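You operate a simulated robot arm through the tools that you are given. There is no shell and no other tool. Be economical: measure what you need, move in short steps, check, and stop when the job is done.

You run a simulated robot arm. Do the job below in one go: nothing can be reset, and whatever is moved stays where it is left.

Task
Swing the fan toward the dust haze and run it till the haze is gone.
Fine: free the brake (red fan lever) to swing it, brake it again before you switch to speed 2, switch off at the end. Where these are worked on the way, their far stop is far enough and under half their travel is too little: red fan lever.
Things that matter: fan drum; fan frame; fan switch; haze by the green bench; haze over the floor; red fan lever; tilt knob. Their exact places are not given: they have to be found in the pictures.

Only the result counts: the job must be done as asked and must still hold three seconds after the hand-in. Knocking over, shifting, dropping, spilling or breaking anything else fails it.

Robot
A 7-joint arm with a two-finger gripper, on a carriage that runs on a rail from [-2.042, 0.001] to [0.338, 0] (x, y) and turns from -158 to 174 degrees about z. Base frame: it is fixed where the carriage stands at the start and does not move with it; the origin is on the floor, on the carriage's upright axis, x ahead of it, y to its left, z up. Lengths are in m, angles in degrees, forces in N, time in s.
Its first joint turns from -149.0 to 149.0 degrees. Places, roughly: fan drum [1.3, 0.1, 0.5]; fan frame [1.3, 0.1, 0.1]; fan switch [1.3, 0.2, 0.8]; haze by the green bench [-0.2, -0.7, 0.6]; haze over the floor [0.4, -1.6, 0.6]; red fan lever [0.9, 0.4, 0.6]; tilt knob [1, 0.1, 0.4]. Payload 2.45 kg.
Tool frame: the origin (TCP) lies between the finger pads and is the grasp point; the fingertips stand 0.026 m ahead of it; z points along the fingers, y is the line along which they close. The gripper opens to 0.096 m. The gripper's body begins 0.069 m behind the TCP.
Orientation is told as [roll, pitch, yaw] about the base's x, y, z axes, in that order, counted from this pose: with the fingers straight down and closing along the base's y, the tool's x points along the base's -x, its y along +y and its z along -z.

Tools
- The arm moves only by the tool nudge_tool. Its argument "plan" is text: rows parted by semicolons, each of 7 numbers parted by spaces: the shift along the tool's x, y, z in cm, then the turn, a rotation vector about the tool's x, y, z in degrees, then the opening, from 0 (shut) to 1 (fully open). In form: dx dy dz rx ry rz gripper; .... A call has 1 to 20 rows; each row shifts and turns the commanded pose from where the row before left it, along the tool's axes as they then stand. A row lasts 0.2 s, in which the tool goes at most 0.05 m and 8.6 degrees; a call with a longer step from one row to the next is refused whole, and so is a gripper value outside its range. Where a pose cannot be reached the arm comes as near as it can. A force on the tool above 40 N (or 10 N above the force at the start of the call, whichever is more), or a blocked arm, ends the call early, and 0.2 s more pass. The fingers move at their own pace and stop on an object; they squeeze with about 34 N. The grip force told is the motor's: it shows also when the fingers shut on nothing. Time passes only in rows, and 0.2 s behind the last, so rows that do not move let the fingers close. The reply holds the time, the measured pose of the TCP, the force on the tool along the base axes, the opening and the grip force, in the units named above and with some noise, with the torque about the TCP (base axes, N m) and any sound that the robot's microphone picked up, and new pictures: "views" is both (left out), scene, wrist or none.
- Cameras (640 x 400 px; columns grow to the right, rows downward): "scene" is now at [-0.0013, 0.1174, 1.5266]; the picture's right is [-0.79, -0.62, 0.00], its down [-0.54, 0.68, -0.49] and it looks along [0.31, -0.39, -0.87] (base axes); focal length 216 px, centre (320, 200). "wrist" rides on the gripper at [0.082, 0.003, -0.098] in the tool frame; the picture's right is [-0.04, 1.00, 0.00], its down [-0.73, -0.03, -0.68] and it looks along [-0.68, -0.03, 0.73] (tool axes); focal length 256 px, centre (320, 200).
- raise_lower(by): slides the trunk up (or, below 0, down) by that many m; the arm and the scene camera ride with it, the base frame stays. It gives what a move gives, with no picture.
- base_move(legs): drives the robot by 1 to 6 legs, each [ahead, left, turn to the left] in m, m and degrees, along the robot's own axes; the way and the turn of a leg run together, so that a leg with both is an arc; at most 1.5 m and 180 degrees a leg. The arm and the cameras ride along, it lands a little off, and it stops where it bumps. It keeps to its track: a leg is cut to what the track allows. It gives what a move gives, and a new picture of the scene camera.
- pan_tilt(pan, tilt): turns the head with the scene camera to pan (to the left, within 155 degrees either way) and tilt (down, from -29 to 69), counted from straight ahead of the robot. It gives what a move gives, and a new picture of the scene camera.
- locate(camera, pixels): for up to 12 pixels [column, row] of the newest picture of that camera ("zoom" is the newest enlarged one), the place [x, y, z] in the base frame of the surface seen there, good to about 0.002 m. It takes no simulated time.
- enlarge(camera, box): a new picture of the part [left, top, right, bottom] of that camera's present view, enlarged. It takes no simulated time.
- job_done(): hands the job in; it is judged then, once.

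Go step by step. Measure first, check grasps and placings, and put right what went wrong. The budget is 80 turns and 260 pictures, counting those below and the enlarged ones. Unless the task says otherwise, let go and move clear before handing in, and close with one line.

The tools are called after ">>>" by a JSON object that holds its "op" and its "data". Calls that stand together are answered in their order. nudge_tool: Moves the arm, as the interface text tells. Its arguments: {"type":"object","properties":{"plan":{"type":"string"},"views":{"type":"string","enum":["both","scene","wrist","none"]}},"required":["plan"]} The other tools are called the same way: raise_lower (by) slides the trunk up or down; base_move (legs) drives the base; pan_tilt (pan, tilt) turns the head that bears the scene camera; locate (camera, pixels) gives the place of the surface under pixels of a picture; enlarge (camera, box) takes an enlarged picture of a part of a camera's view; job_done () hands the job in.

At the start:

```text
time_s: 0.0
ee_pos: [0.6536, -0.0955, 1.0796]
tool_rot: [0.0, 0.0, 0.0]
force: [-0.2, 0.8, 0.0]
wrist_torque: [0.01, 0.02, 0.01]
width: 0.0959
grasp_force: 0.0
trunk travel left (down, up): [-0.55, 0.16]
robot x, y, heading: [0.0029, -0.0032, -0.1]
head pan, tilt: [-51.8, 60.4]
```

scene: 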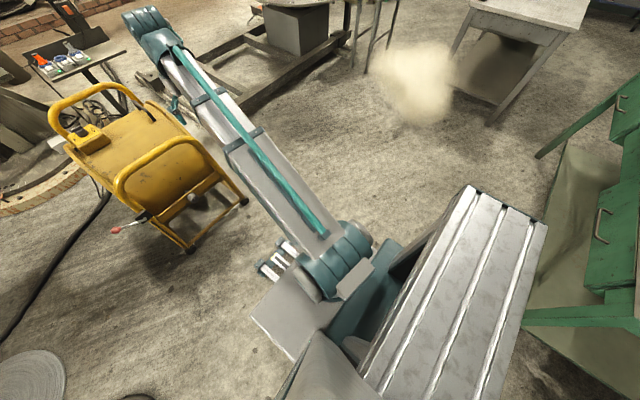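
wrist: 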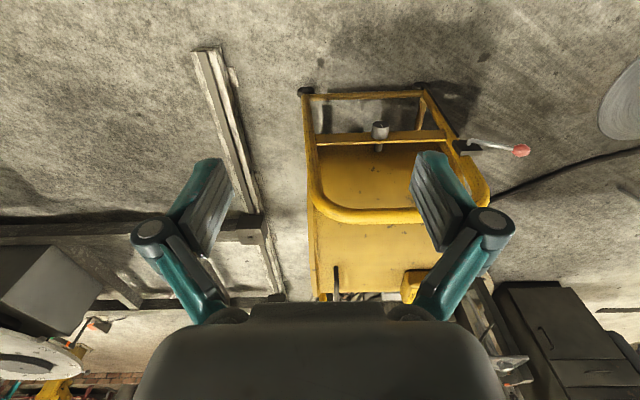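

The yellow fan stands ahead-left (scene ~(150,160)), its red lever knob at (115,229), and one haze shows at (415,85). I look at the fan and the bench more closely.

>>> {"op": "pan_tilt", "data": {"pan": 5, "tilt": 40}}

>>> {"op": "enlarge", "data": {"camera": "scene", "box": [160, 80, 480, 280]}}

>>> {"op": "enlarge", "data": {"camera": "wrist", "box": [280, 70, 560, 310]}}

```text
time_s: 1.3
ee_pos: [0.6529, -0.0945, 1.0809]
tool_rot: [0.0, 0.0, -0.1]
force: [0.0, 0.7, -0.3]
wrist_torque: [-0.02, 0.02, -0.01]
width: 0.0964
grasp_force: 0.1
trunk travel left (down, up): [-0.55, 0.16]
robot x, y, heading: [0.0003, 0.0028, -0.1]
head pan, tilt: [5.0, 40.0]
```

scene: 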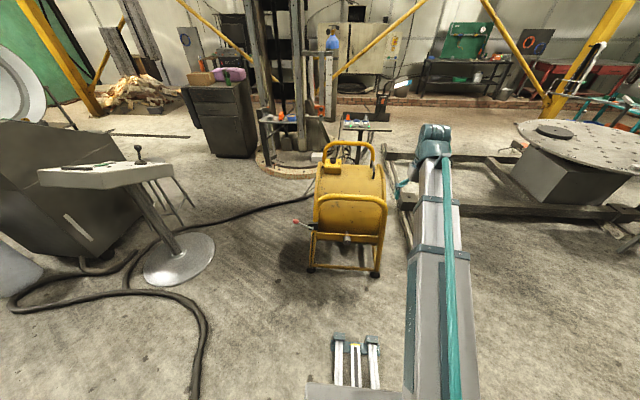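

```text
2.00 times, centred on (320, 180) of scene
```

zoom: 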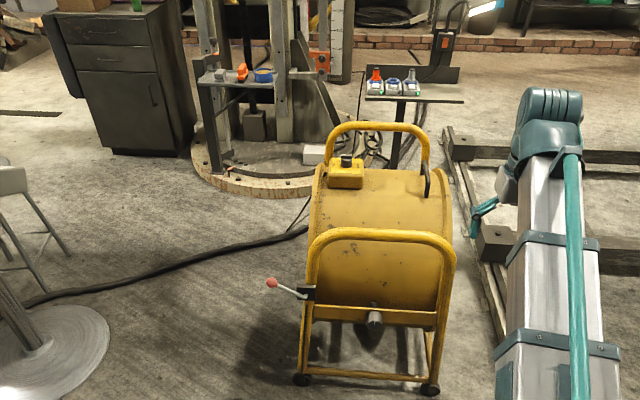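

```text
1.67 times, centred on (420, 190) of wrist
```

zoom: 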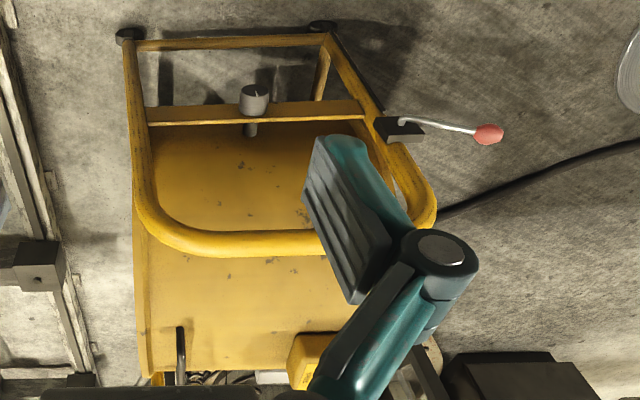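

The fan is at (348,205) in the scene; lever knob at zoom (272,283), switch on the yellow box at (346,163), tilt knob (375,317). I measure them and look at the haze side.

>>> {"op": "locate", "data": {"camera": "scene", "pixels": [[296, 222], [313, 226], [333, 160], [333, 170], [348, 239], [374, 171], [372, 145], [325, 150], [317, 198], [385, 200], [311, 268], [375, 274]]}}

>>> {"op": "enlarge", "data": {"camera": "scene", "box": [280, 130, 408, 210]}}

>>> {"op": "enlarge", "data": {"camera": "scene", "box": [280, 200, 408, 280]}}

>>> {"op": "pan_tilt", "data": {"pan": -90, "tilt": 40}}

```text
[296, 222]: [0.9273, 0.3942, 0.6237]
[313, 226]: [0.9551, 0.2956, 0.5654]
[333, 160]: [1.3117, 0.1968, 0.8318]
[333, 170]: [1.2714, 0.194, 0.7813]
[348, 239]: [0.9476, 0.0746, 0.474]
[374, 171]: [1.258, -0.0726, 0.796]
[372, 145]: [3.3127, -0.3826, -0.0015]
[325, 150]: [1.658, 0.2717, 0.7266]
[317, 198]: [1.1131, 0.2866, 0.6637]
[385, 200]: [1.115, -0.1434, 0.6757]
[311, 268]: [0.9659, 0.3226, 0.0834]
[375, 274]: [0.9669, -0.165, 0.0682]
```

```text
5.00 times, centred on (344, 170) of scene
```

zoom: 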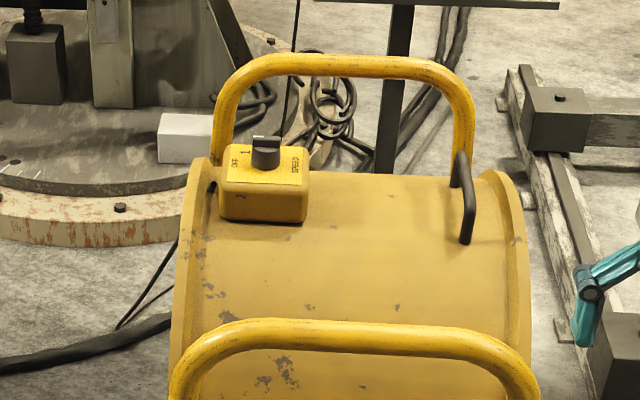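

```text
5.00 times, centred on (344, 240) of scene
```

zoom: 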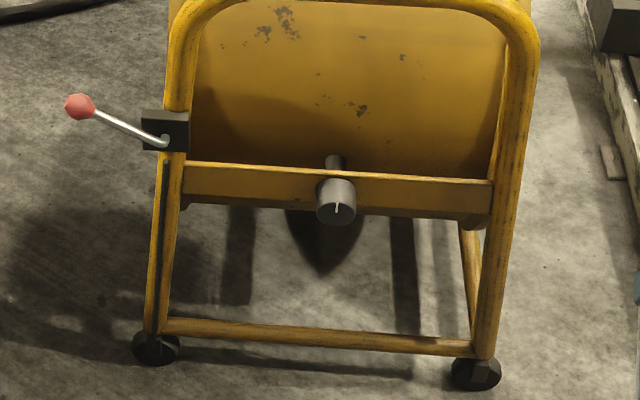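

```text
time_s: 3.0
ee_pos: [0.6533, -0.0947, 1.08]
tool_rot: [0.0, 0.0, 0.0]
force: [-0.2, 0.4, -0.3]
wrist_torque: [0.0, 0.01, -0.02]
width: 0.0959
grasp_force: 0.1
trunk travel left (down, up): [-0.55, 0.16]
robot x, y, heading: [-0.0009, 0.0, 0.3]
head pan, tilt: [-90.0, 40.0]
```

scene: 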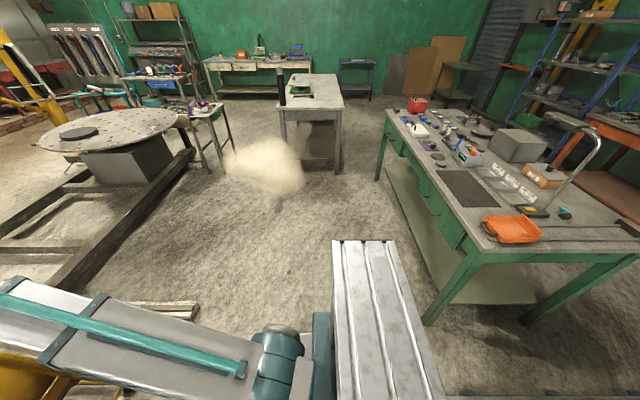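

The visible haze is at (265,168), matching "haze over the floor". I look for the second one near the green bench, which the robot's own body may hide.

>>> {"op": "pan_tilt", "data": {"pan": -110, "tilt": 60}}

>>> {"op": "locate", "data": {"camera": "scene", "pixels": [[320, 200], [250, 100], [230, 80]]}}

```text
time_s: 3.8
ee_pos: [0.6535, -0.0947, 1.0796]
tool_rot: [0.1, 0.1, 0.0]
force: [-0.5, -0.6, -0.1]
wrist_torque: [-0.04, 0.03, 0.01]
width: 0.096
grasp_force: 0.0
trunk travel left (down, up): [-0.55, 0.16]
robot x, y, heading: [-0.001, 0.0021, -0.0]
head pan, tilt: [-110.0, 60.0]
```

scene: 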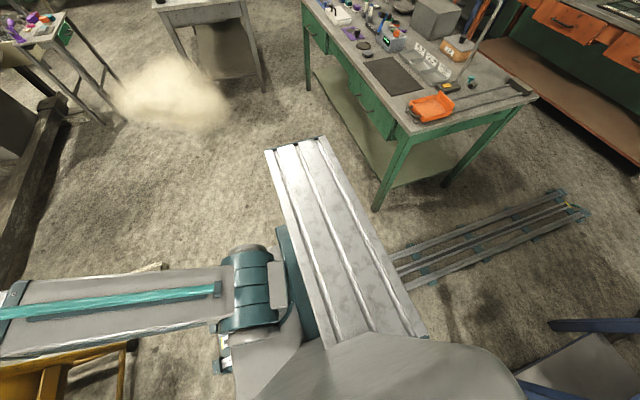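

```text
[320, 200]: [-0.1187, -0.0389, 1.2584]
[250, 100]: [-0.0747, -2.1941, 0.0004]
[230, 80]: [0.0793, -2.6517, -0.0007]
```

Only one haze exists, at (170,92) here; none by the bench. I try to measure it and turn the head back to the fan for its outlet side.

>>> {"op": "locate", "data": {"camera": "scene", "pixels": [[170, 92], [170, 80], [180, 100], [150, 95], [120, 90], [225, 105], [170, 65]]}}

>>> {"op": "pan_tilt", "data": {"pan": -15, "tilt": 45}}

```text
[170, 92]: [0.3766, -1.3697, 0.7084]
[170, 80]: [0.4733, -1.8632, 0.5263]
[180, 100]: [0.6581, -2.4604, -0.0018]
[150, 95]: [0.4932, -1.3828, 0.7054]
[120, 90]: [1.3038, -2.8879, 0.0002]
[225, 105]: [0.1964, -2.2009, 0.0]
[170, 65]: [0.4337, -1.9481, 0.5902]
```

```text
time_s: 5.5
ee_pos: [0.653, -0.0944, 1.0804]
tool_rot: [0.0, 0.1, 0.1]
force: [0.2, -0.2, 0.3]
wrist_torque: [0.0, 0.0, 0.01]
width: 0.0959
grasp_force: 0.0
trunk travel left (down, up): [-0.55, 0.16]
robot x, y, heading: [0.0013, -0.002, -0.0]
head pan, tilt: [-15.0, 45.0]
```

scene: 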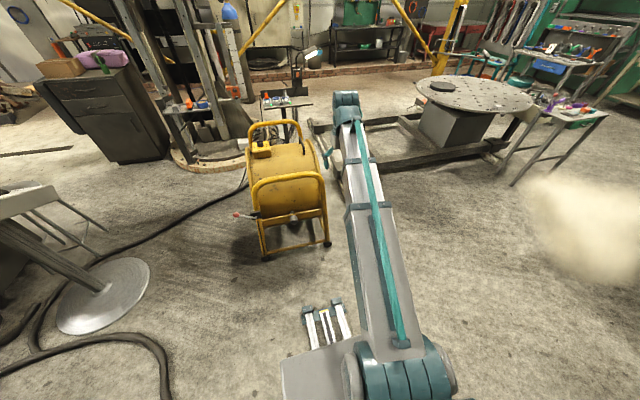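

Haze centre is about (0.42,-1.6,0.6), so from the fan (1.3,0.1) its bearing is about -117°. I drive closer and turn the wrist to view the fan's -y end.

>>> {"op": "base_move", "data": {"legs": [[0.25, 0, 0]]}}

>>> {"op": "nudge_tool", "data": {"plan": "0 0 0 0 0 -8.5 1;0 0 0 0 0 -8.5 1;0 0 0 0 0 -8.5 1;0 0 0 0 0 -8.5 1;0 0 0 0 0 -8.5 1;0 0 0 0 0 -8.5 1;0 0 0 0 0 -8.5 1;0 0 0 0 0 -8.5 1;0 0 0 0 0 -8.5 1;0 0 0 0 0 -8.5 1;0 0 0 0 0 -5 0;5 0 0 0 0 0 0;5 0 0 0 0 0 0;5 0 0 0 0 0 0;5 0 0 0 0 0 0;5 0 0 0 0 0 0;5 0 0 0 0 0 0;0 0 0 0 0 0 0"}}

```text
time_s: 7.3
ee_pos: [0.903, -0.0949, 1.0801]
tool_rot: [0.0, 0.0, 0.0]
force: [0.1, -0.1, -1.1]
wrist_torque: [-0.02, 0.0, -0.01]
width: 0.0958
grasp_force: 0.1
trunk travel left (down, up): [-0.55, 0.16]
robot x, y, heading: [0.2515, 0.0006, -0.0]
head pan, tilt: [-15.0, 45.0]
```

scene: 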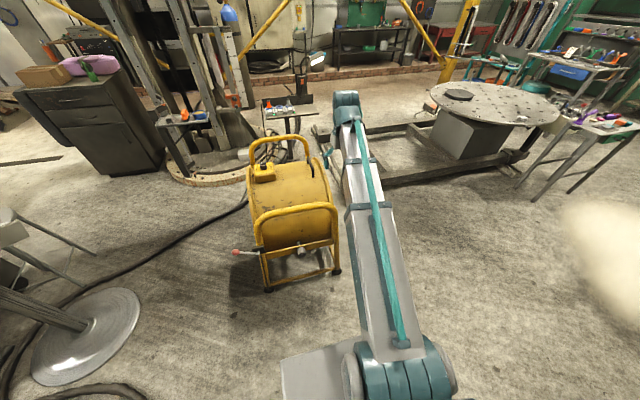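

```text
time_s: 11.1
ee_pos: [0.9011, -0.3934, 1.0794]
tool_rot: [0.0, 0.0, 90.0]
force: [-0.8, 0.1, -0.5]
wrist_torque: [0.02, 0.0, -0.03]
width: 0.0001
grasp_force: 28.2
trunk travel left (down, up): [-0.55, 0.16]
robot x, y, heading: [0.2485, 0.0026, 0.1]
head pan, tilt: [-15.0, 45.0]
```

scene: 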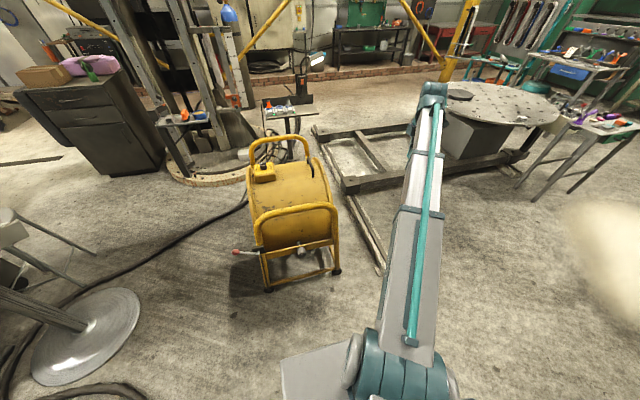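
wrist: 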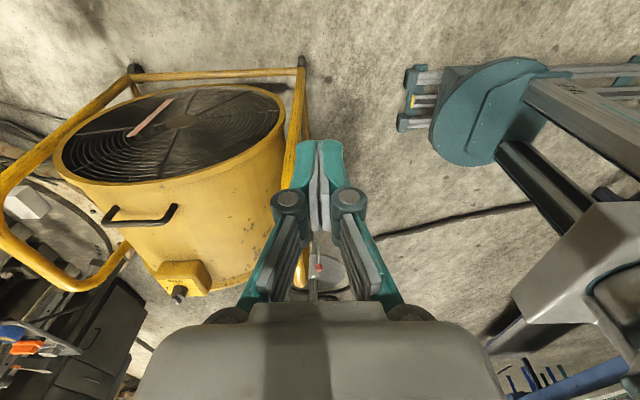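

The -y end is the outlet (grille with streamer at wrist (150,118)), so the fan needs about 27° clockwise. Now a closer look at the lever and the outlet.

>>> {"op": "enlarge", "data": {"camera": "scene", "box": [215, 220, 295, 270]}}

>>> {"op": "enlarge", "data": {"camera": "wrist", "box": [0, 50, 320, 300]}}

>>> {"op": "locate", "data": {"camera": "wrist", "pixels": [[60, 150], [275, 140], [170, 182], [170, 95], [305, 70], [135, 72], [180, 290], [300, 170], [180, 120]]}}

>>> {"op": "locate", "data": {"camera": "scene", "pixels": [[235, 252], [253, 251], [260, 251], [244, 251], [261, 228], [295, 207], [334, 212], [264, 173], [268, 165]]}}

```text
8.00 times, centred on (255, 245) of scene
```

zoom: 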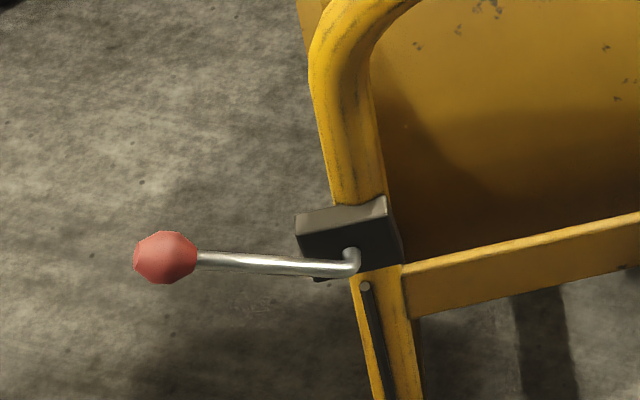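

```text
1.60 times, centred on (160, 175) of wrist
```

zoom: 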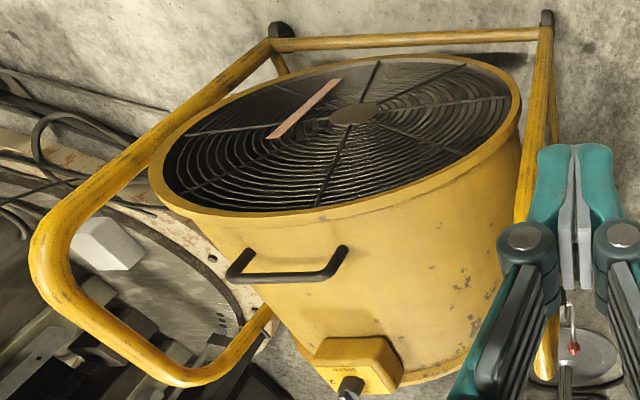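

```text
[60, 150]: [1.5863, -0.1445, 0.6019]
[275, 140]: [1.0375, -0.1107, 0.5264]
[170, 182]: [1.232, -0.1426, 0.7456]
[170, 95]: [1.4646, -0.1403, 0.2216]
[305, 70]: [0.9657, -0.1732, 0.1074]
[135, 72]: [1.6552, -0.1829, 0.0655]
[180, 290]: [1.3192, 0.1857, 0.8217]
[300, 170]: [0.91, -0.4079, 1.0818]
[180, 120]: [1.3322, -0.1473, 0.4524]
```

```text
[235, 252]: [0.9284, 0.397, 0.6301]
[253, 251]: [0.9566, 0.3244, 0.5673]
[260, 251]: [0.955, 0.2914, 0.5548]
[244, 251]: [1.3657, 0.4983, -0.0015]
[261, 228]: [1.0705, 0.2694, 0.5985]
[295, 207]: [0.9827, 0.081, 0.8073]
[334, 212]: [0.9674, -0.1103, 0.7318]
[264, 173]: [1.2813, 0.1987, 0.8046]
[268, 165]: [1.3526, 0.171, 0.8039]
```

The lever is a crank turning about x: pivot near (0.93,0.29,0.565), knob about (0.935,0.40,0.615). I move above the knob with the fingers closing along x, and look.

>>> {"op": "nudge_tool", "data": {"plan": "-5 0 0 0 0 0 0;-5 0 0 0 0 0 0;-5 0 0 0 0 0 0;-5 0 0 0 0 0 0;-5 0 0 0 0 0 0;-5 0 0 0 0 0 0;-5 0 0 0 0 0 0;-5 0 0 0 0 0 0;-5 0 0 0 0 0 0;-5 0 0 0 0 0 0;-5 0 0 0 0 0 0;-5 0 0 0 0 0 0;-5 0 0 0 0 0 0;-5 0 0 0 0 0 0;-5 0 0 0 0 0 0;-4.3 -3.4 0 0 0 0 0.6;0 0 5 0 0 0 0.6;0 0 5 0 0 0 0.6;0 0 5 0 0 0 0.6;0 0 5 0 0 0 0.6"}}

>>> {"op": "pan_tilt", "data": {"pan": 20, "tilt": 45}}

```text
refused: row 16 steps farther than a row can; nothing moved
```

```text
time_s: 12.1
ee_pos: [0.9009, -0.3948, 1.0781]
tool_rot: [0.1, -0.1, 89.9]
force: [-0.2, -0.5, -1.3]
wrist_torque: [0.02, -0.01, 0.01]
width: 0.0001
grasp_force: 28.4
trunk travel left (down, up): [-0.55, 0.16]
robot x, y, heading: [0.2444, 0.0036, 0.1]
head pan, tilt: [20.0, 45.0]
```

scene: 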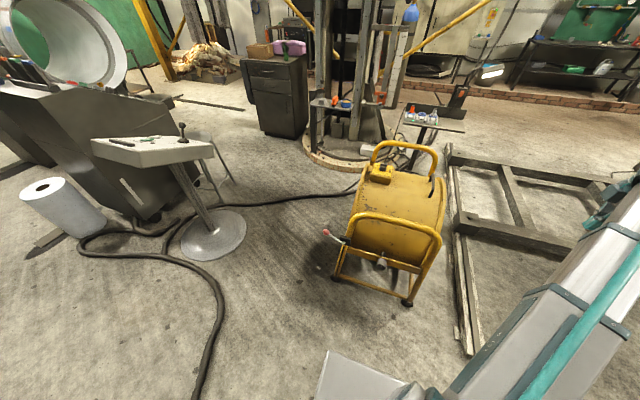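

The row was a hair too long; I resend it with the sideways shift spread out.

>>> {"op": "nudge_tool", "data": {"plan": "-4.9 -0.3 0 0 0 0 0;-4.9 -0.3 0 0 0 0 0;-4.9 -0.3 0 0 0 0 0;-4.9 -0.3 0 0 0 0 0;-4.9 -0.3 0 0 0 0 0;-4.9 -0.3 0 0 0 0 0;-4.9 -0.3 0 0 0 0 0;-4.9 -0.3 0 0 0 0 0;-4.9 -0.3 0 0 0 0 0;-4.9 -0.3 0 0 0 0 0;-4.9 -0.3 0 0 0 0 0;-4.9 -0.1 0 0 0 0 0;-4.9 0 0 0 0 0 0;-4.9 0 0 0 0 0 0;-4.9 0 0 0 0 0 0;-4.9 0 0 0 0 0 0.6;-1 0 4.8 0 0 0 0.6;0 0 5 0 0 0 0.6;0 0 5 0 0 0 0.6;0 0 5 0 0 0 0.6"}}

>>> {"op": "enlarge", "data": {"camera": "scene", "box": [280, 180, 440, 280]}}

```text
time_s: 16.3
ee_pos: [0.9386, 0.3976, 0.8801]
tool_rot: [-0.1, 0.0, 90.1]
force: [-0.7, 0.3, -0.1]
wrist_torque: [0.01, -0.01, -0.01]
width: 0.0575
grasp_force: 0.0
trunk travel left (down, up): [-0.55, 0.16]
robot x, y, heading: [0.2476, -0.0007, 0.3]
head pan, tilt: [20.0, 45.0]
```

scene: 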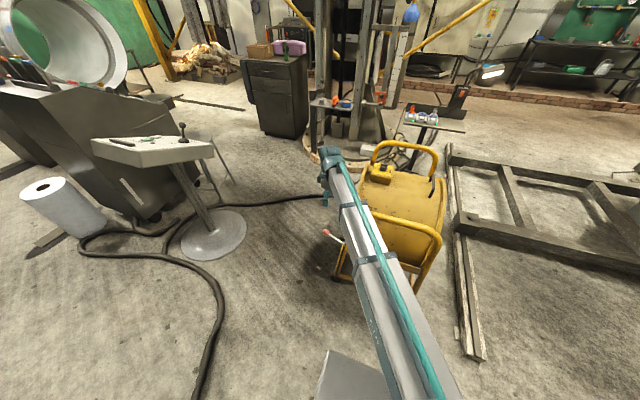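
wrist: 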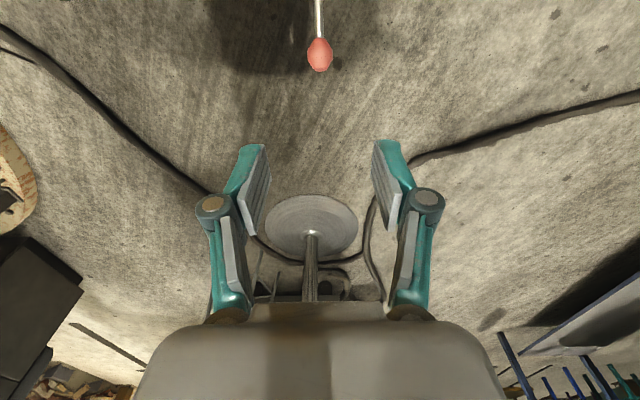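

```text
4.00 times, centred on (360, 230) of scene
```

zoom: 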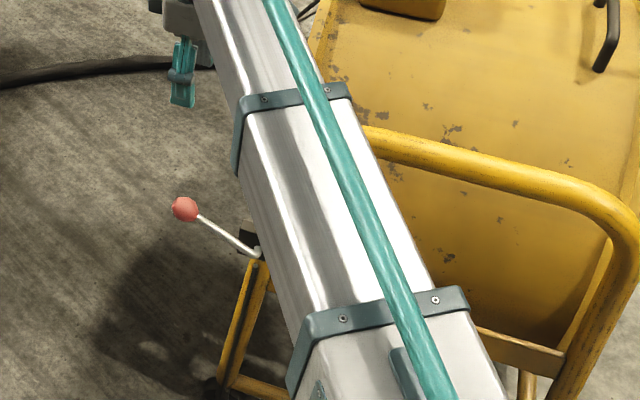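

The knob shows centred between the fingers at wrist (320,55). I measure it before descending.

>>> {"op": "locate", "data": {"camera": "wrist", "pixels": [[320, 55], [320, 65], [318, 20], [310, 55], [331, 55], [317, 5]]}}

```text
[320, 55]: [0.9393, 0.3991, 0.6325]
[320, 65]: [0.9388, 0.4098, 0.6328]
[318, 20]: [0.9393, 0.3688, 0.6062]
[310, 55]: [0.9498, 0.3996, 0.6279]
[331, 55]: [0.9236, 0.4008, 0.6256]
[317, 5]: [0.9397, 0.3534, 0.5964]
```

Knob centre ≈ (0.9385,0.400,0.620). I descend onto it and close.

>>> {"op": "nudge_tool", "data": {"plan": "0 0 5 0 0 0 0.6;0 0 5 0 0 0 0.6;0 0 5 0 0 0 0.6;0 0 5 0 0 0 0.6;-0.3 0 5 0 0 0 0.6;0 0 1 0 0 0 0.6;0 0 0 0 0 0 0;0 0 0 0 0 0 0;0 0 0 0 0 0 0", "views": "wrist"}}

```text
time_s: 18.3
ee_pos: [0.9384, 0.4022, 0.6209]
tool_rot: [-0.1, 0.1, 90.0]
force: [10.6, 0.9, -1.9]
wrist_torque: [0.12, -0.14, 0.03]
width: 0.0301
grasp_force: 44.9
trunk travel left (down, up): [-0.55, 0.16]
robot x, y, heading: [0.2523, -0.002, -0.3]
head pan, tilt: [20.0, 45.0]
```

wrist: 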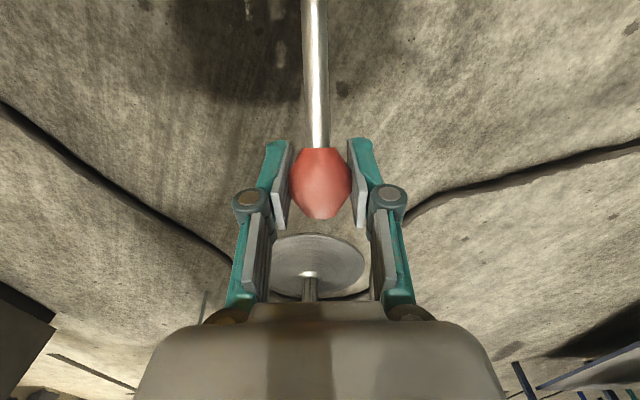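

The knob is held (width 0.030). I try a small arc downward, watching force.

>>> {"op": "nudge_tool", "data": {"plan": "-0.5 0 1.2 0 0 0 0;-0.5 0 1.2 0 0 0 0;0 0 0 0 0 0 0", "views": "wrist"}}

```text
time_s: 18.8
ee_pos: [0.9374, 0.4038, 0.6156]
tool_rot: [-0.6, -0.1, 89.8]
force: [-2.9, -4.4, 23.8]
wrist_torque: [0.24, 0.17, -0.08]
width: 0.03
grasp_force: 45.2
trunk travel left (down, up): [-0.55, 0.16]
robot x, y, heading: [0.2505, -0.0009, 0.0]
head pan, tilt: [20.0, 45.0]
stopped in row 2: the force on the tool passed its limit at 56 N (the readings are from after the stop); the commanded pose is now the measured one
```

wrist: 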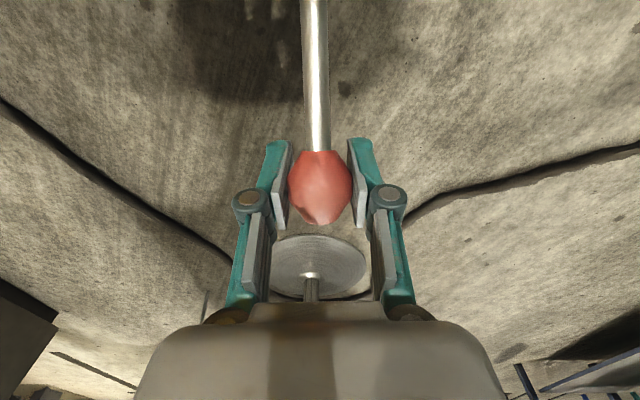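

Downward is a stop (56 N), so the free direction is up. I follow the arc upward.

>>> {"op": "nudge_tool", "data": {"plan": "0.6 0 -0.9 0 0 0 0;0.8 0 -1.1 0 0 0 0;1.0 0 -1.0 0 0 0 0;1.0 0 -0.9 0 0 0 0", "views": "wrist"}}

```text
time_s: 19.8
ee_pos: [0.9378, 0.3712, 0.6504]
tool_rot: [-0.3, 0.0, 89.9]
force: [-10.5, 10.3, -6.3]
wrist_torque: [1.29, -0.1, 0.0]
width: 0.03
grasp_force: 45.1
trunk travel left (down, up): [-0.55, 0.16]
robot x, y, heading: [0.2479, -0.0005, 0.0]
head pan, tilt: [20.0, 45.0]
```

wrist: 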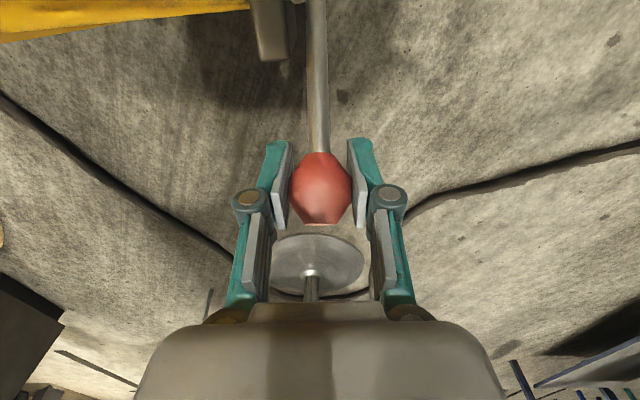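

The lever moves up (angle now ~50°). I carry on, tilting the gripper body outward (+y) to stay clear of the frame post.

>>> {"op": "nudge_tool", "data": {"plan": "0.8 0 -0.9 0 6 0 0;1.25 0 -0.6 0 6 0 0;1.3 0 -0.4 0 6 0 0;1.3 0 -0.1 0 6 0 0", "views": "both"}}

```text
time_s: 20.8
ee_pos: [0.9381, 0.3291, 0.6787]
tool_rot: [-0.4, 24.0, 89.7]
force: [-6.9, 9.9, -8.4]
wrist_torque: [1.37, 0.07, 0.03]
width: 0.0305
grasp_force: 44.6
trunk travel left (down, up): [-0.55, 0.16]
robot x, y, heading: [0.2498, -0.0037, -0.1]
head pan, tilt: [20.0, 45.0]
```

scene: 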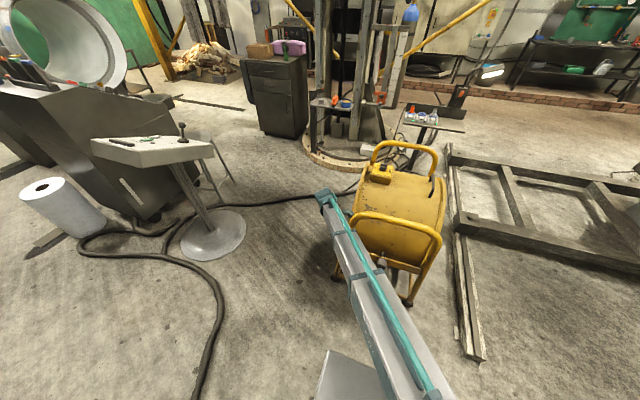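
wrist: 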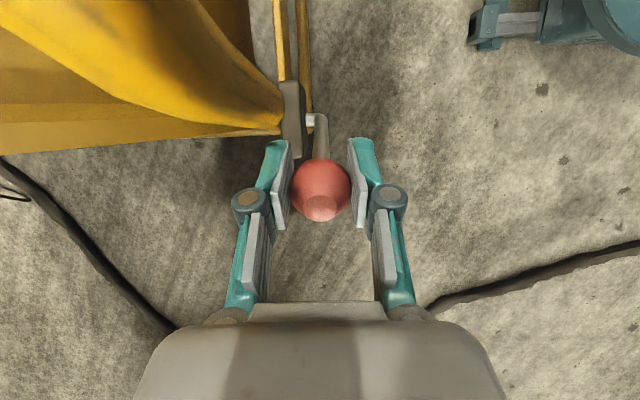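

Angle ~73°, still free. I continue the arc to find the far stop.

>>> {"op": "nudge_tool", "data": {"plan": "1.25 0 0.4 0 4 0 0;1.2 0 0.5 0 4 0 0;1.15 0 0.6 0 4 0 0", "views": "wrist"}}

```text
time_s: 21.6
ee_pos: [0.9326, 0.2908, 0.6822]
tool_rot: [0.2, 35.8, 89.8]
force: [-31.8, 15.4, -1.4]
wrist_torque: [1.54, 0.24, 0.08]
width: 0.0304
grasp_force: 45.1
trunk travel left (down, up): [-0.55, 0.16]
robot x, y, heading: [0.2469, 0.0, 0.1]
head pan, tilt: [20.0, 45.0]
```

wrist: 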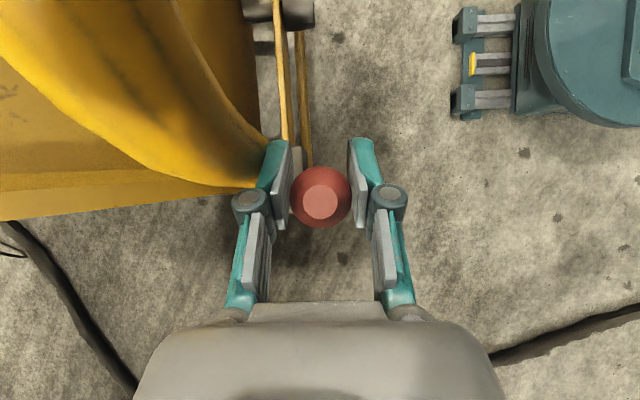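

The left finger now rubs the post (Fx -32 N) with the lever upright at 90°. I let go, back off, and will push the knob on with shut fingers to find the stop.

>>> {"op": "nudge_tool", "data": {"plan": "0 0.4 0 0 0 0 0.42;0 0.2 0 0 0 0 0.45;0 0 -3 0 0 0 0.45;0 0 -4 0 0 0 0.45;0 0 -4 0 0 0 0;0 0 0 0 0 0 0;0 0 0 0 0 0 0", "views": "both"}}

>>> {"op": "enlarge", "data": {"camera": "scene", "box": [280, 180, 440, 280]}}

>>> {"op": "enlarge", "data": {"camera": "wrist", "box": [160, 0, 480, 200]}}

```text
time_s: 23.2
ee_pos: [0.9315, 0.3527, 0.7704]
tool_rot: [-0.4, 36.0, 89.6]
force: [0.5, 0.4, 0.2]
wrist_torque: [-0.02, -0.02, 0.01]
width: 0.0001
grasp_force: 28.5
trunk travel left (down, up): [-0.55, 0.16]
robot x, y, heading: [0.2496, 0.0008, -0.0]
head pan, tilt: [20.0, 45.0]
```

scene: 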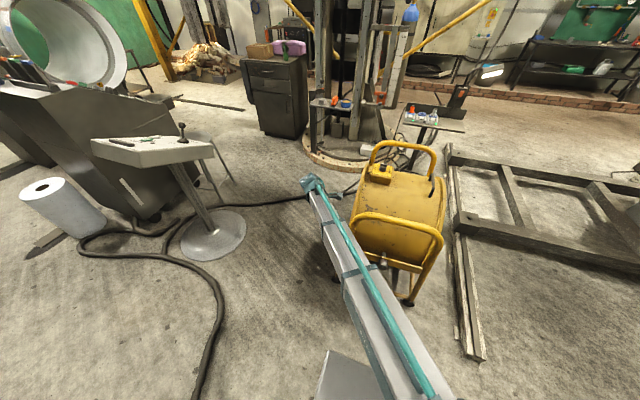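
wrist: 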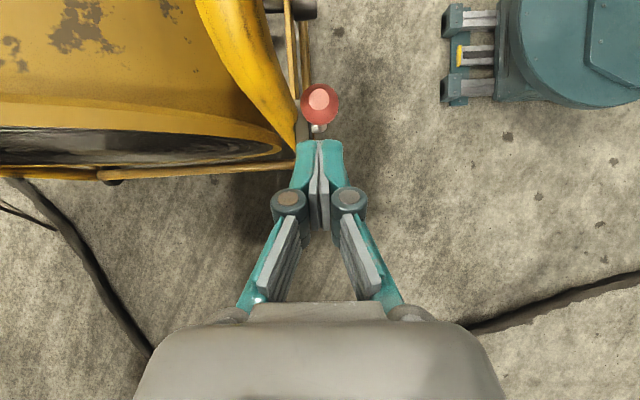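

```text
4.00 times, centred on (360, 230) of scene
```

zoom: 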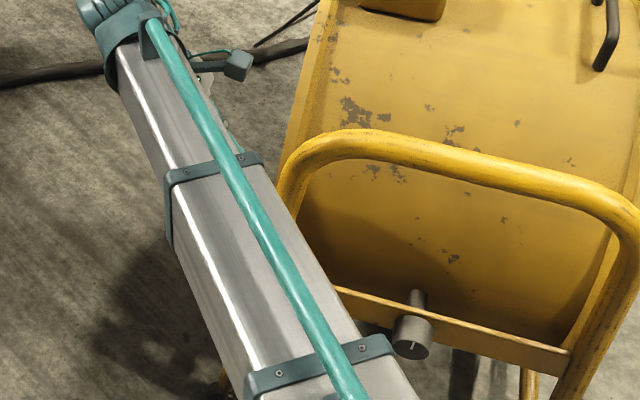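

```text
2.00 times, centred on (320, 100) of wrist
```

zoom: 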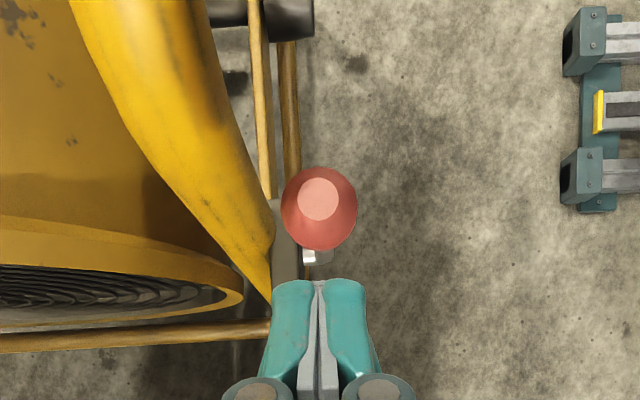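

I push the knob on toward -y with shut fingers from its +y side, watching for the stop.

>>> {"op": "nudge_tool", "data": {"plan": "-2.0 0 3.2 0 0 0 0;-2.0 0 3.2 0 0 0 0;0.97 0 0.7 0 0 0 0;0.97 0 0.7 0 0 0 0;0.97 0 0.7 0 0 0 0;0.97 0 0.7 0 0 0 0;0.97 0 0.7 0 0 0 0;0.97 0 0.7 0 0 0 0", "views": "wrist"}}

```text
time_s: 25.0
ee_pos: [0.9338, 0.275, 0.6953]
tool_rot: [-0.5, 36.1, 89.6]
force: [1.5, 1.4, 1.6]
wrist_torque: [0.0, -0.03, 0.03]
width: 0.0001
grasp_force: 28.6
trunk travel left (down, up): [-0.55, 0.16]
robot x, y, heading: [0.2481, -0.0006, -0.1]
head pan, tilt: [20.0, 45.0]
```

wrist: 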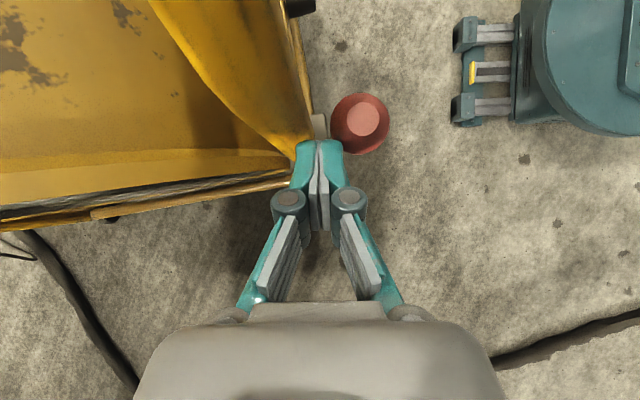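

The fan itself has begun to swing (the knob now lies off to (360,122)), so the brake is free. I measure where things stand.

>>> {"op": "nudge_tool", "data": {"plan": "-2 0 -3 0 0 0 0;-2 0 -4 0 0 0 0;0 0 -5 0 0 0 0;0 0 -5 0 0 0 0;-4 0 0 0 0 0 0;-4 0 0 0 0 0 0;-4 0 0 0 0 0 0", "views": "both"}}

>>> {"op": "enlarge", "data": {"camera": "scene", "box": [280, 130, 460, 310]}}

>>> {"op": "enlarge", "data": {"camera": "wrist", "box": [160, 0, 480, 200]}}

```text
time_s: 26.6
ee_pos: [0.9336, 0.5061, 0.739]
tool_rot: [-0.4, 36.1, 89.7]
force: [-0.5, 0.1, -0.5]
wrist_torque: [0.0, -0.01, 0.02]
width: 0.0001
grasp_force: 28.8
trunk travel left (down, up): [-0.55, 0.16]
robot x, y, heading: [0.2502, -0.0001, 0.0]
head pan, tilt: [20.0, 45.0]
```

scene: 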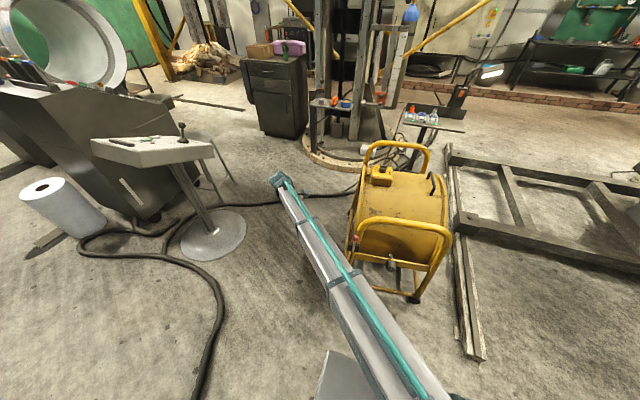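
wrist: 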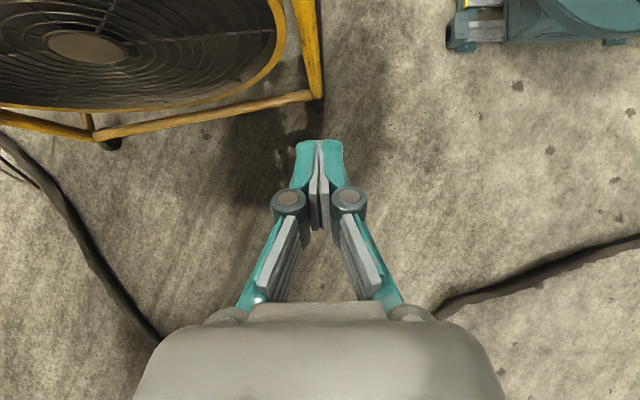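

```text
2.22 times, centred on (370, 220) of scene
```

zoom: 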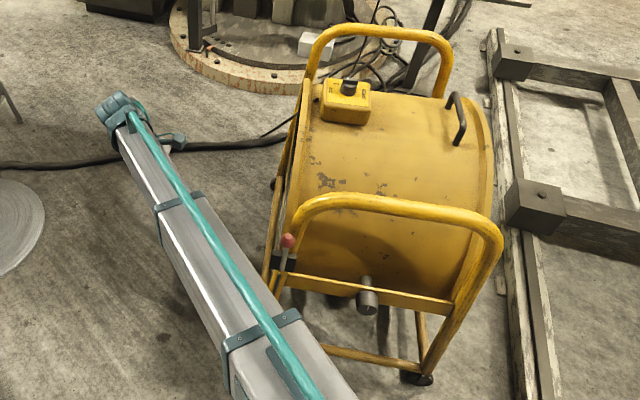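

```text
2.00 times, centred on (320, 100) of wrist
```

zoom: 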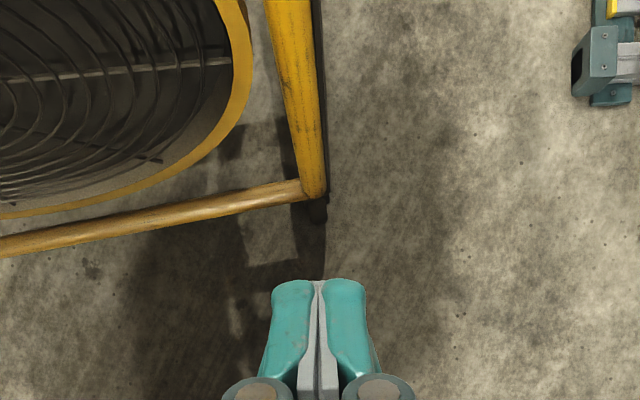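

The whole frame turned ~10° the wrong way (counterclockwise). I measure its pose so I can push it back clockwise.

>>> {"op": "locate", "data": {"camera": "zoom", "pixels": [[310, 190], [312, 165]]}}

>>> {"op": "locate", "data": {"camera": "scene", "pixels": [[356, 236], [362, 216], [419, 223], [364, 150], [425, 151], [414, 299], [392, 262], [378, 168], [432, 182]]}}

```text
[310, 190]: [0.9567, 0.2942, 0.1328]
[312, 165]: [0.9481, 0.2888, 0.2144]
```

```text
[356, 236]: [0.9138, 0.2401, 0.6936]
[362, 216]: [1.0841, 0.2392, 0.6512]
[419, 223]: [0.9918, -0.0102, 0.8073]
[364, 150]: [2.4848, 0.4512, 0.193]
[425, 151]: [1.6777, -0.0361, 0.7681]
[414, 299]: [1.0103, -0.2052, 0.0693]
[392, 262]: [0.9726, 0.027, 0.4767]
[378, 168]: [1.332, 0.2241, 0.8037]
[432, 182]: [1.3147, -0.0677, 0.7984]
```

The fan pivots about (1.31,0.075) and stands ~9° counterclockwise; the target is ~28° clockwise of the start. I'll grip the front hoop's top bar (z≈0.807, scene (405,220)) and drag it round, so I go above it first.

>>> {"op": "nudge_tool", "data": {"plan": "2.9 0 -4.05 0 0 0 0;2.9 0 -4.05 0 0 0 0;2.9 0 -4.05 0 0 0 0;2.9 0 -4.05 0 0 0 0;0 0 0 0 -8 0 0;0 0 0 0 -8 0 0;0 0 0 0 -8 0 0;0 0 0 0 -8 0 0;0 0 0 0 -4.1 0 0;4.8 -0.5 0 0 0 0 0;4.8 -0.5 0 0 0 0 0;4.8 -0.5 0 0 0 0 0;4.8 -0.5 0 0 0 0 0;4.8 -0.5 0 0 0 0 0;4.8 -0.5 0 0 0 0 0;4.8 -0.5 0 0 0 0 0;4.8 -0.5 0 0 0 0 0.8;4.8 -0.5 0 0 0 0 0.8;4.8 -0.5 0 0 0 0 0.8", "views": "both"}}

```text
time_s: 30.6
ee_pos: [0.9876, 0.0187, 0.917]
tool_rot: [-0.5, 0.0, 89.9]
force: [-0.5, 0.7, 0.1]
wrist_torque: [-0.03, 0.0, 0.0]
width: 0.0769
grasp_force: 0.0
out of reach, approached as far as the arm can: row 4
trunk travel left (down, up): [-0.55, 0.16]
robot x, y, heading: [0.2527, 0.0028, 0.0]
head pan, tilt: [20.0, 45.0]
```

scene: 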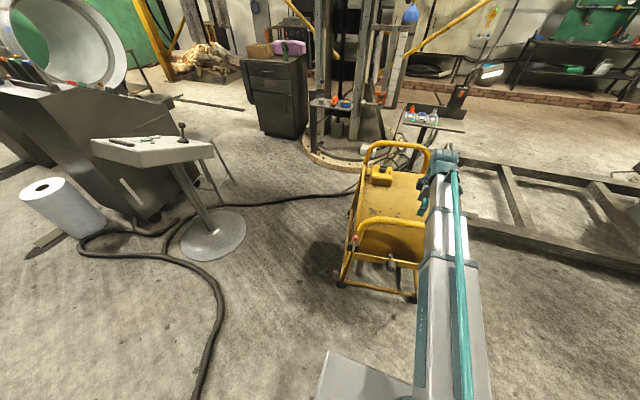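
wrist: 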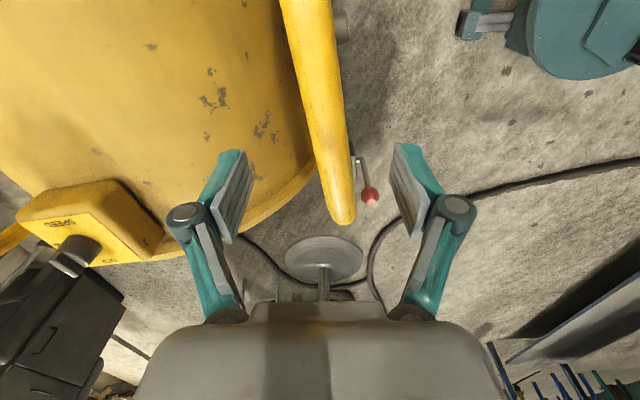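

The hoop bar runs through wrist (305,20)–(335,170). I measure its line.

>>> {"op": "locate", "data": {"camera": "wrist", "pixels": [[307, 10], [313, 50], [320, 90], [327, 130], [334, 170], [340, 205], [370, 196], [75, 255], [305, 90], [335, 90]]}}

>>> {"op": "locate", "data": {"camera": "scene", "pixels": [[368, 218], [400, 222], [420, 225], [354, 236]]}}

```text
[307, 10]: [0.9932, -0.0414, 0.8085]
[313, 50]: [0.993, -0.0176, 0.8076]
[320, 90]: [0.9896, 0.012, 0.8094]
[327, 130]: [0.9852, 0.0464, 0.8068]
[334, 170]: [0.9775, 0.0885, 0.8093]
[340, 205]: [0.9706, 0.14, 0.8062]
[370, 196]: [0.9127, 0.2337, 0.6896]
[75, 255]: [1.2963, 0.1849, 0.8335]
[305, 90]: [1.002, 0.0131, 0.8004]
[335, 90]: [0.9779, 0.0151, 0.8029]
```

```text
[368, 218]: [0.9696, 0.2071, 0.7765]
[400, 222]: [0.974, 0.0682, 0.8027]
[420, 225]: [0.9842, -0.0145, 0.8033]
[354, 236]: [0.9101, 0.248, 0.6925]
```

The bar lies 7–8° counterclockwise, at (0.989,0.019). I yaw to match, lower onto it and close.

>>> {"op": "nudge_tool", "data": {"plan": "0 0 0 0 0 -7.3 0.8;0 0 4 0 0 0 0.8;0 0 4 0 0 0 0.8;0 0 4 0 0 0 0.8;0 0 0 0 0 0 0;0 0 0 0 0 0 0;0 0 0 0 0 0 0", "views": "wrist"}}

```text
time_s: 32.2
ee_pos: [0.9883, 0.0181, 0.7974]
tool_rot: [-0.3, 0.0, 97.2]
force: [-9.3, -1.8, -3.9]
wrist_torque: [0.1, -0.04, 0.84]
width: 0.0347
grasp_force: 44.9
trunk travel left (down, up): [-0.55, 0.16]
robot x, y, heading: [0.2493, 0.0005, 0.1]
head pan, tilt: [20.0, 45.0]
```

wrist: 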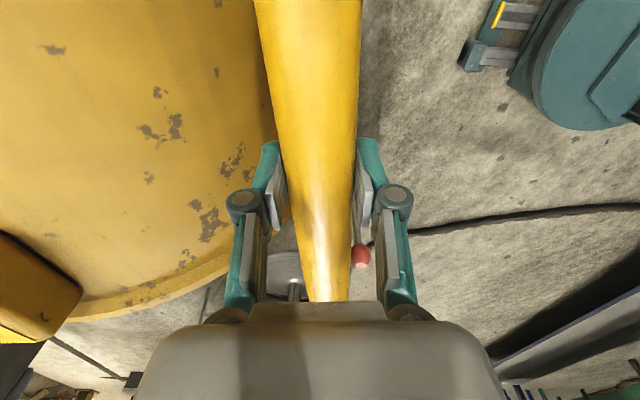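

The bar is gripped (width 0.035). I drag it 20° clockwise about the pivot.

>>> {"op": "nudge_tool", "data": {"plan": "-2.28 0.1 0 0 0 4 0;-2.28 0.1 0 0 0 4 0;-2.28 0.1 0 0 0 4 0;-2.28 0.1 0 0 0 4 0;-2.28 0.1 0 0 0 4 0;0 0 0 0 0 0 0", "views": "both"}}

```text
time_s: 33.6
ee_pos: [0.9877, 0.1361, 0.7987]
tool_rot: [-0.4, -0.5, 77.3]
force: [-0.9, 6.0, -1.4]
wrist_torque: [-0.25, 0.07, 0.97]
width: 0.0352
grasp_force: 45.0
trunk travel left (down, up): [-0.55, 0.16]
robot x, y, heading: [0.252, 0.003, -0.0]
head pan, tilt: [20.0, 45.0]
```

scene: 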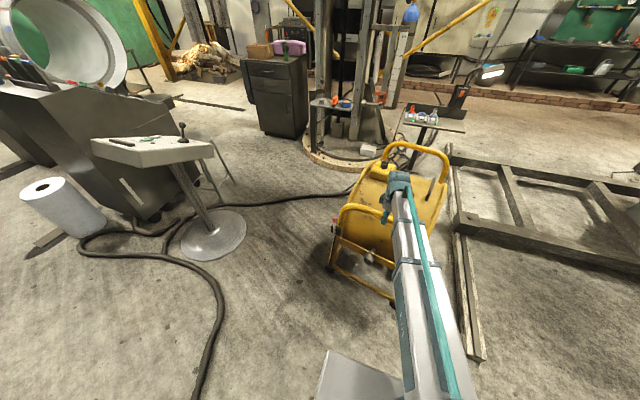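
wrist: 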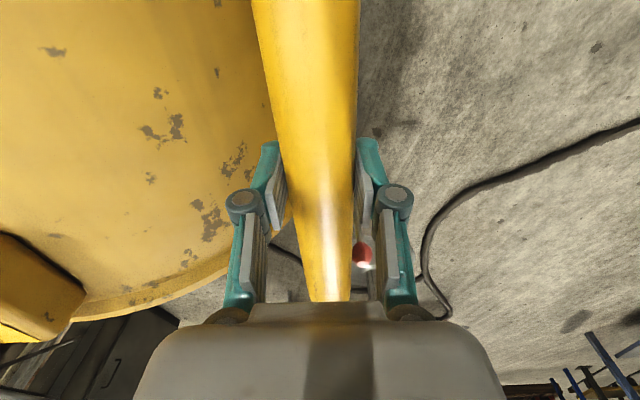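

It swings easily (fan now at -12.7°). I go on another ~15°.

>>> {"op": "nudge_tool", "data": {"plan": "-2.2 0.1 0 0 0 3.85 0;-2.2 0.1 0 0 0 3.85 0;-2.2 0.1 0 0 0 3.85 0;-2.2 0.1 0 0 0 3.85 0;0 0 0 0 0 0 0", "views": "both"}}

>>> {"op": "enlarge", "data": {"camera": "scene", "box": [310, 120, 470, 310]}}

```text
time_s: 34.8
ee_pos: [1.0119, 0.2195, 0.7965]
tool_rot: [-0.5, -0.4, 61.8]
force: [8.5, 4.4, 2.4]
wrist_torque: [-0.3, 0.18, 0.86]
width: 0.0354
grasp_force: 45.2
trunk travel left (down, up): [-0.55, 0.16]
robot x, y, heading: [0.2478, -0.002, -0.1]
head pan, tilt: [20.0, 45.0]
```

scene: 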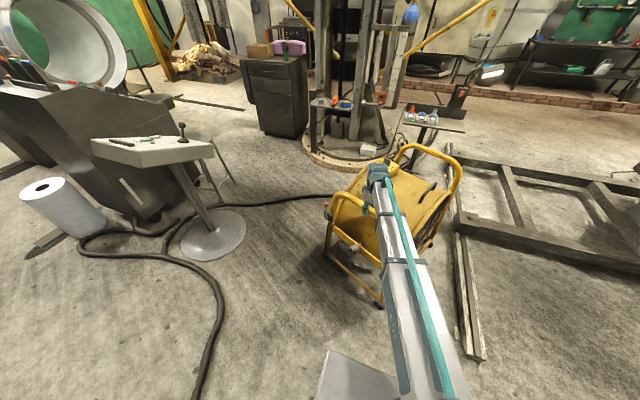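
wrist: 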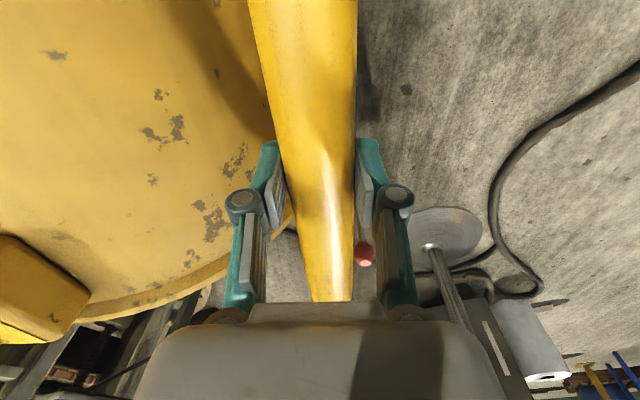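

```text
2.11 times, centred on (390, 215) of scene
```

zoom: 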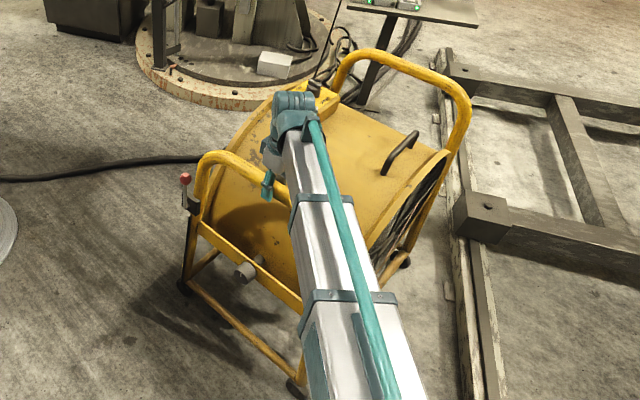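

The fan now sits at about -28° (gripper yaw 61.8°), with the pivot computed at (1.316,0.082). I check the haze centre again before fixing the aim.

>>> {"op": "pan_tilt", "data": {"pan": -85, "tilt": 35}}

```text
time_s: 36.6
ee_pos: [1.0115, 0.2173, 0.7972]
tool_rot: [-0.3, -0.3, 61.8]
force: [16.0, 5.4, 12.3]
wrist_torque: [0.16, -0.19, 1.28]
width: 0.0357
grasp_force: 45.2
trunk travel left (down, up): [-0.55, 0.16]
robot x, y, heading: [0.249, -0.0026, -0.1]
head pan, tilt: [-85.0, 35.0]
```

scene: 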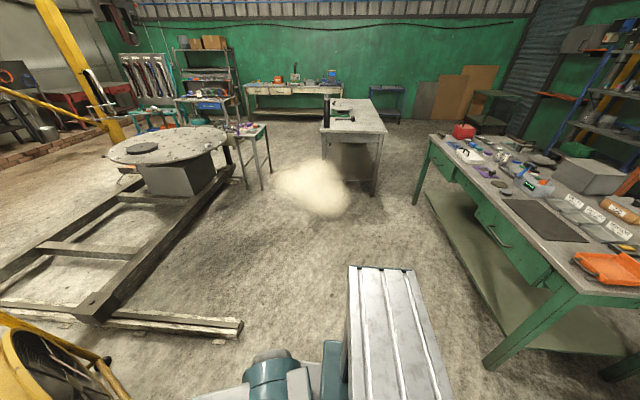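

>>> {"op": "locate", "data": {"camera": "scene", "pixels": [[316, 188], [310, 180], [325, 195], [316, 175], [300, 185], [335, 195], [316, 240], [316, 260], [200, 280], [320, 200], [316, 150], [375, 330]]}}

```text
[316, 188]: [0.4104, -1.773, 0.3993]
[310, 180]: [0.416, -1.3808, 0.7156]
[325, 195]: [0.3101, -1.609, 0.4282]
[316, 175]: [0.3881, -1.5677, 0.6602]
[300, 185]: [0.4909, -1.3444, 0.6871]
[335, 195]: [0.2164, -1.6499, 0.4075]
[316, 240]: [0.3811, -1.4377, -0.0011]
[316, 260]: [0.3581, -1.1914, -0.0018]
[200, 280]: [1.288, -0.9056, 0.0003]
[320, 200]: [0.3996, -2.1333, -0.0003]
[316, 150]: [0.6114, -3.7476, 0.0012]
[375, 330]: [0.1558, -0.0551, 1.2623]
```

The haze centre works out at about (0.39,-1.58,0.53), bearing 29° off; I add 1° of swing, release the bar and rise.

>>> {"op": "nudge_tool", "data": {"plan": "-0.6 0 0 0 0 1 0;0 0 0 0 0 0 0;0 0 0 0 0 0 0.7;0 0 0 0 0 0 0.7;0 0 -4 0 0 0 0.7;0 0 -5 0 0 0 0.7;0 0 -4 0 0 0 0.7", "views": "wrist"}}

>>> {"op": "pan_tilt", "data": {"pan": 15, "tilt": 50}}

```text
time_s: 38.2
ee_pos: [1.0112, 0.2233, 0.9287]
tool_rot: [-0.3, -0.2, 60.8]
force: [0.5, 0.1, -0.2]
wrist_torque: [0.02, 0.02, 0.01]
width: 0.0672
grasp_force: 0.0
trunk travel left (down, up): [-0.55, 0.16]
robot x, y, heading: [0.2491, -0.002, 0.0]
head pan, tilt: [-85.0, 35.0]
```

wrist: 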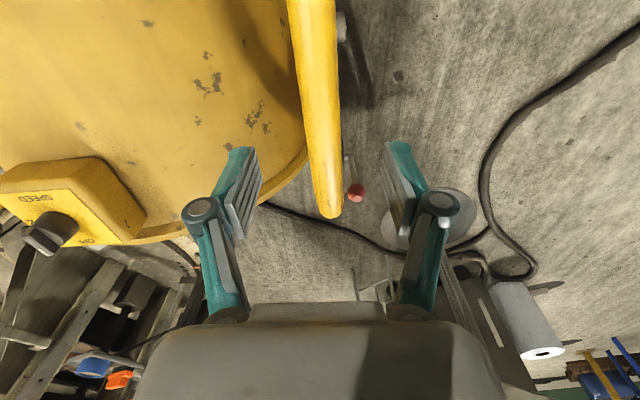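

```text
time_s: 40.0
ee_pos: [1.0121, 0.2226, 0.9284]
tool_rot: [-0.3, -0.2, 60.7]
force: [-0.4, -1.1, 0.8]
wrist_torque: [0.04, 0.01, 0.02]
width: 0.067
grasp_force: 0.1
trunk travel left (down, up): [-0.55, 0.16]
robot x, y, heading: [0.2475, -0.0021, -0.1]
head pan, tilt: [15.0, 50.0]
```

scene: 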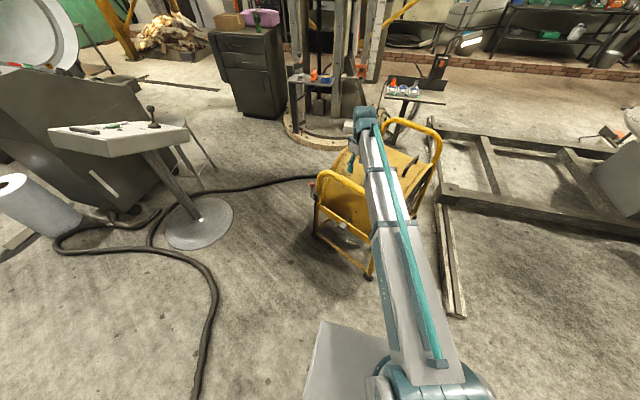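

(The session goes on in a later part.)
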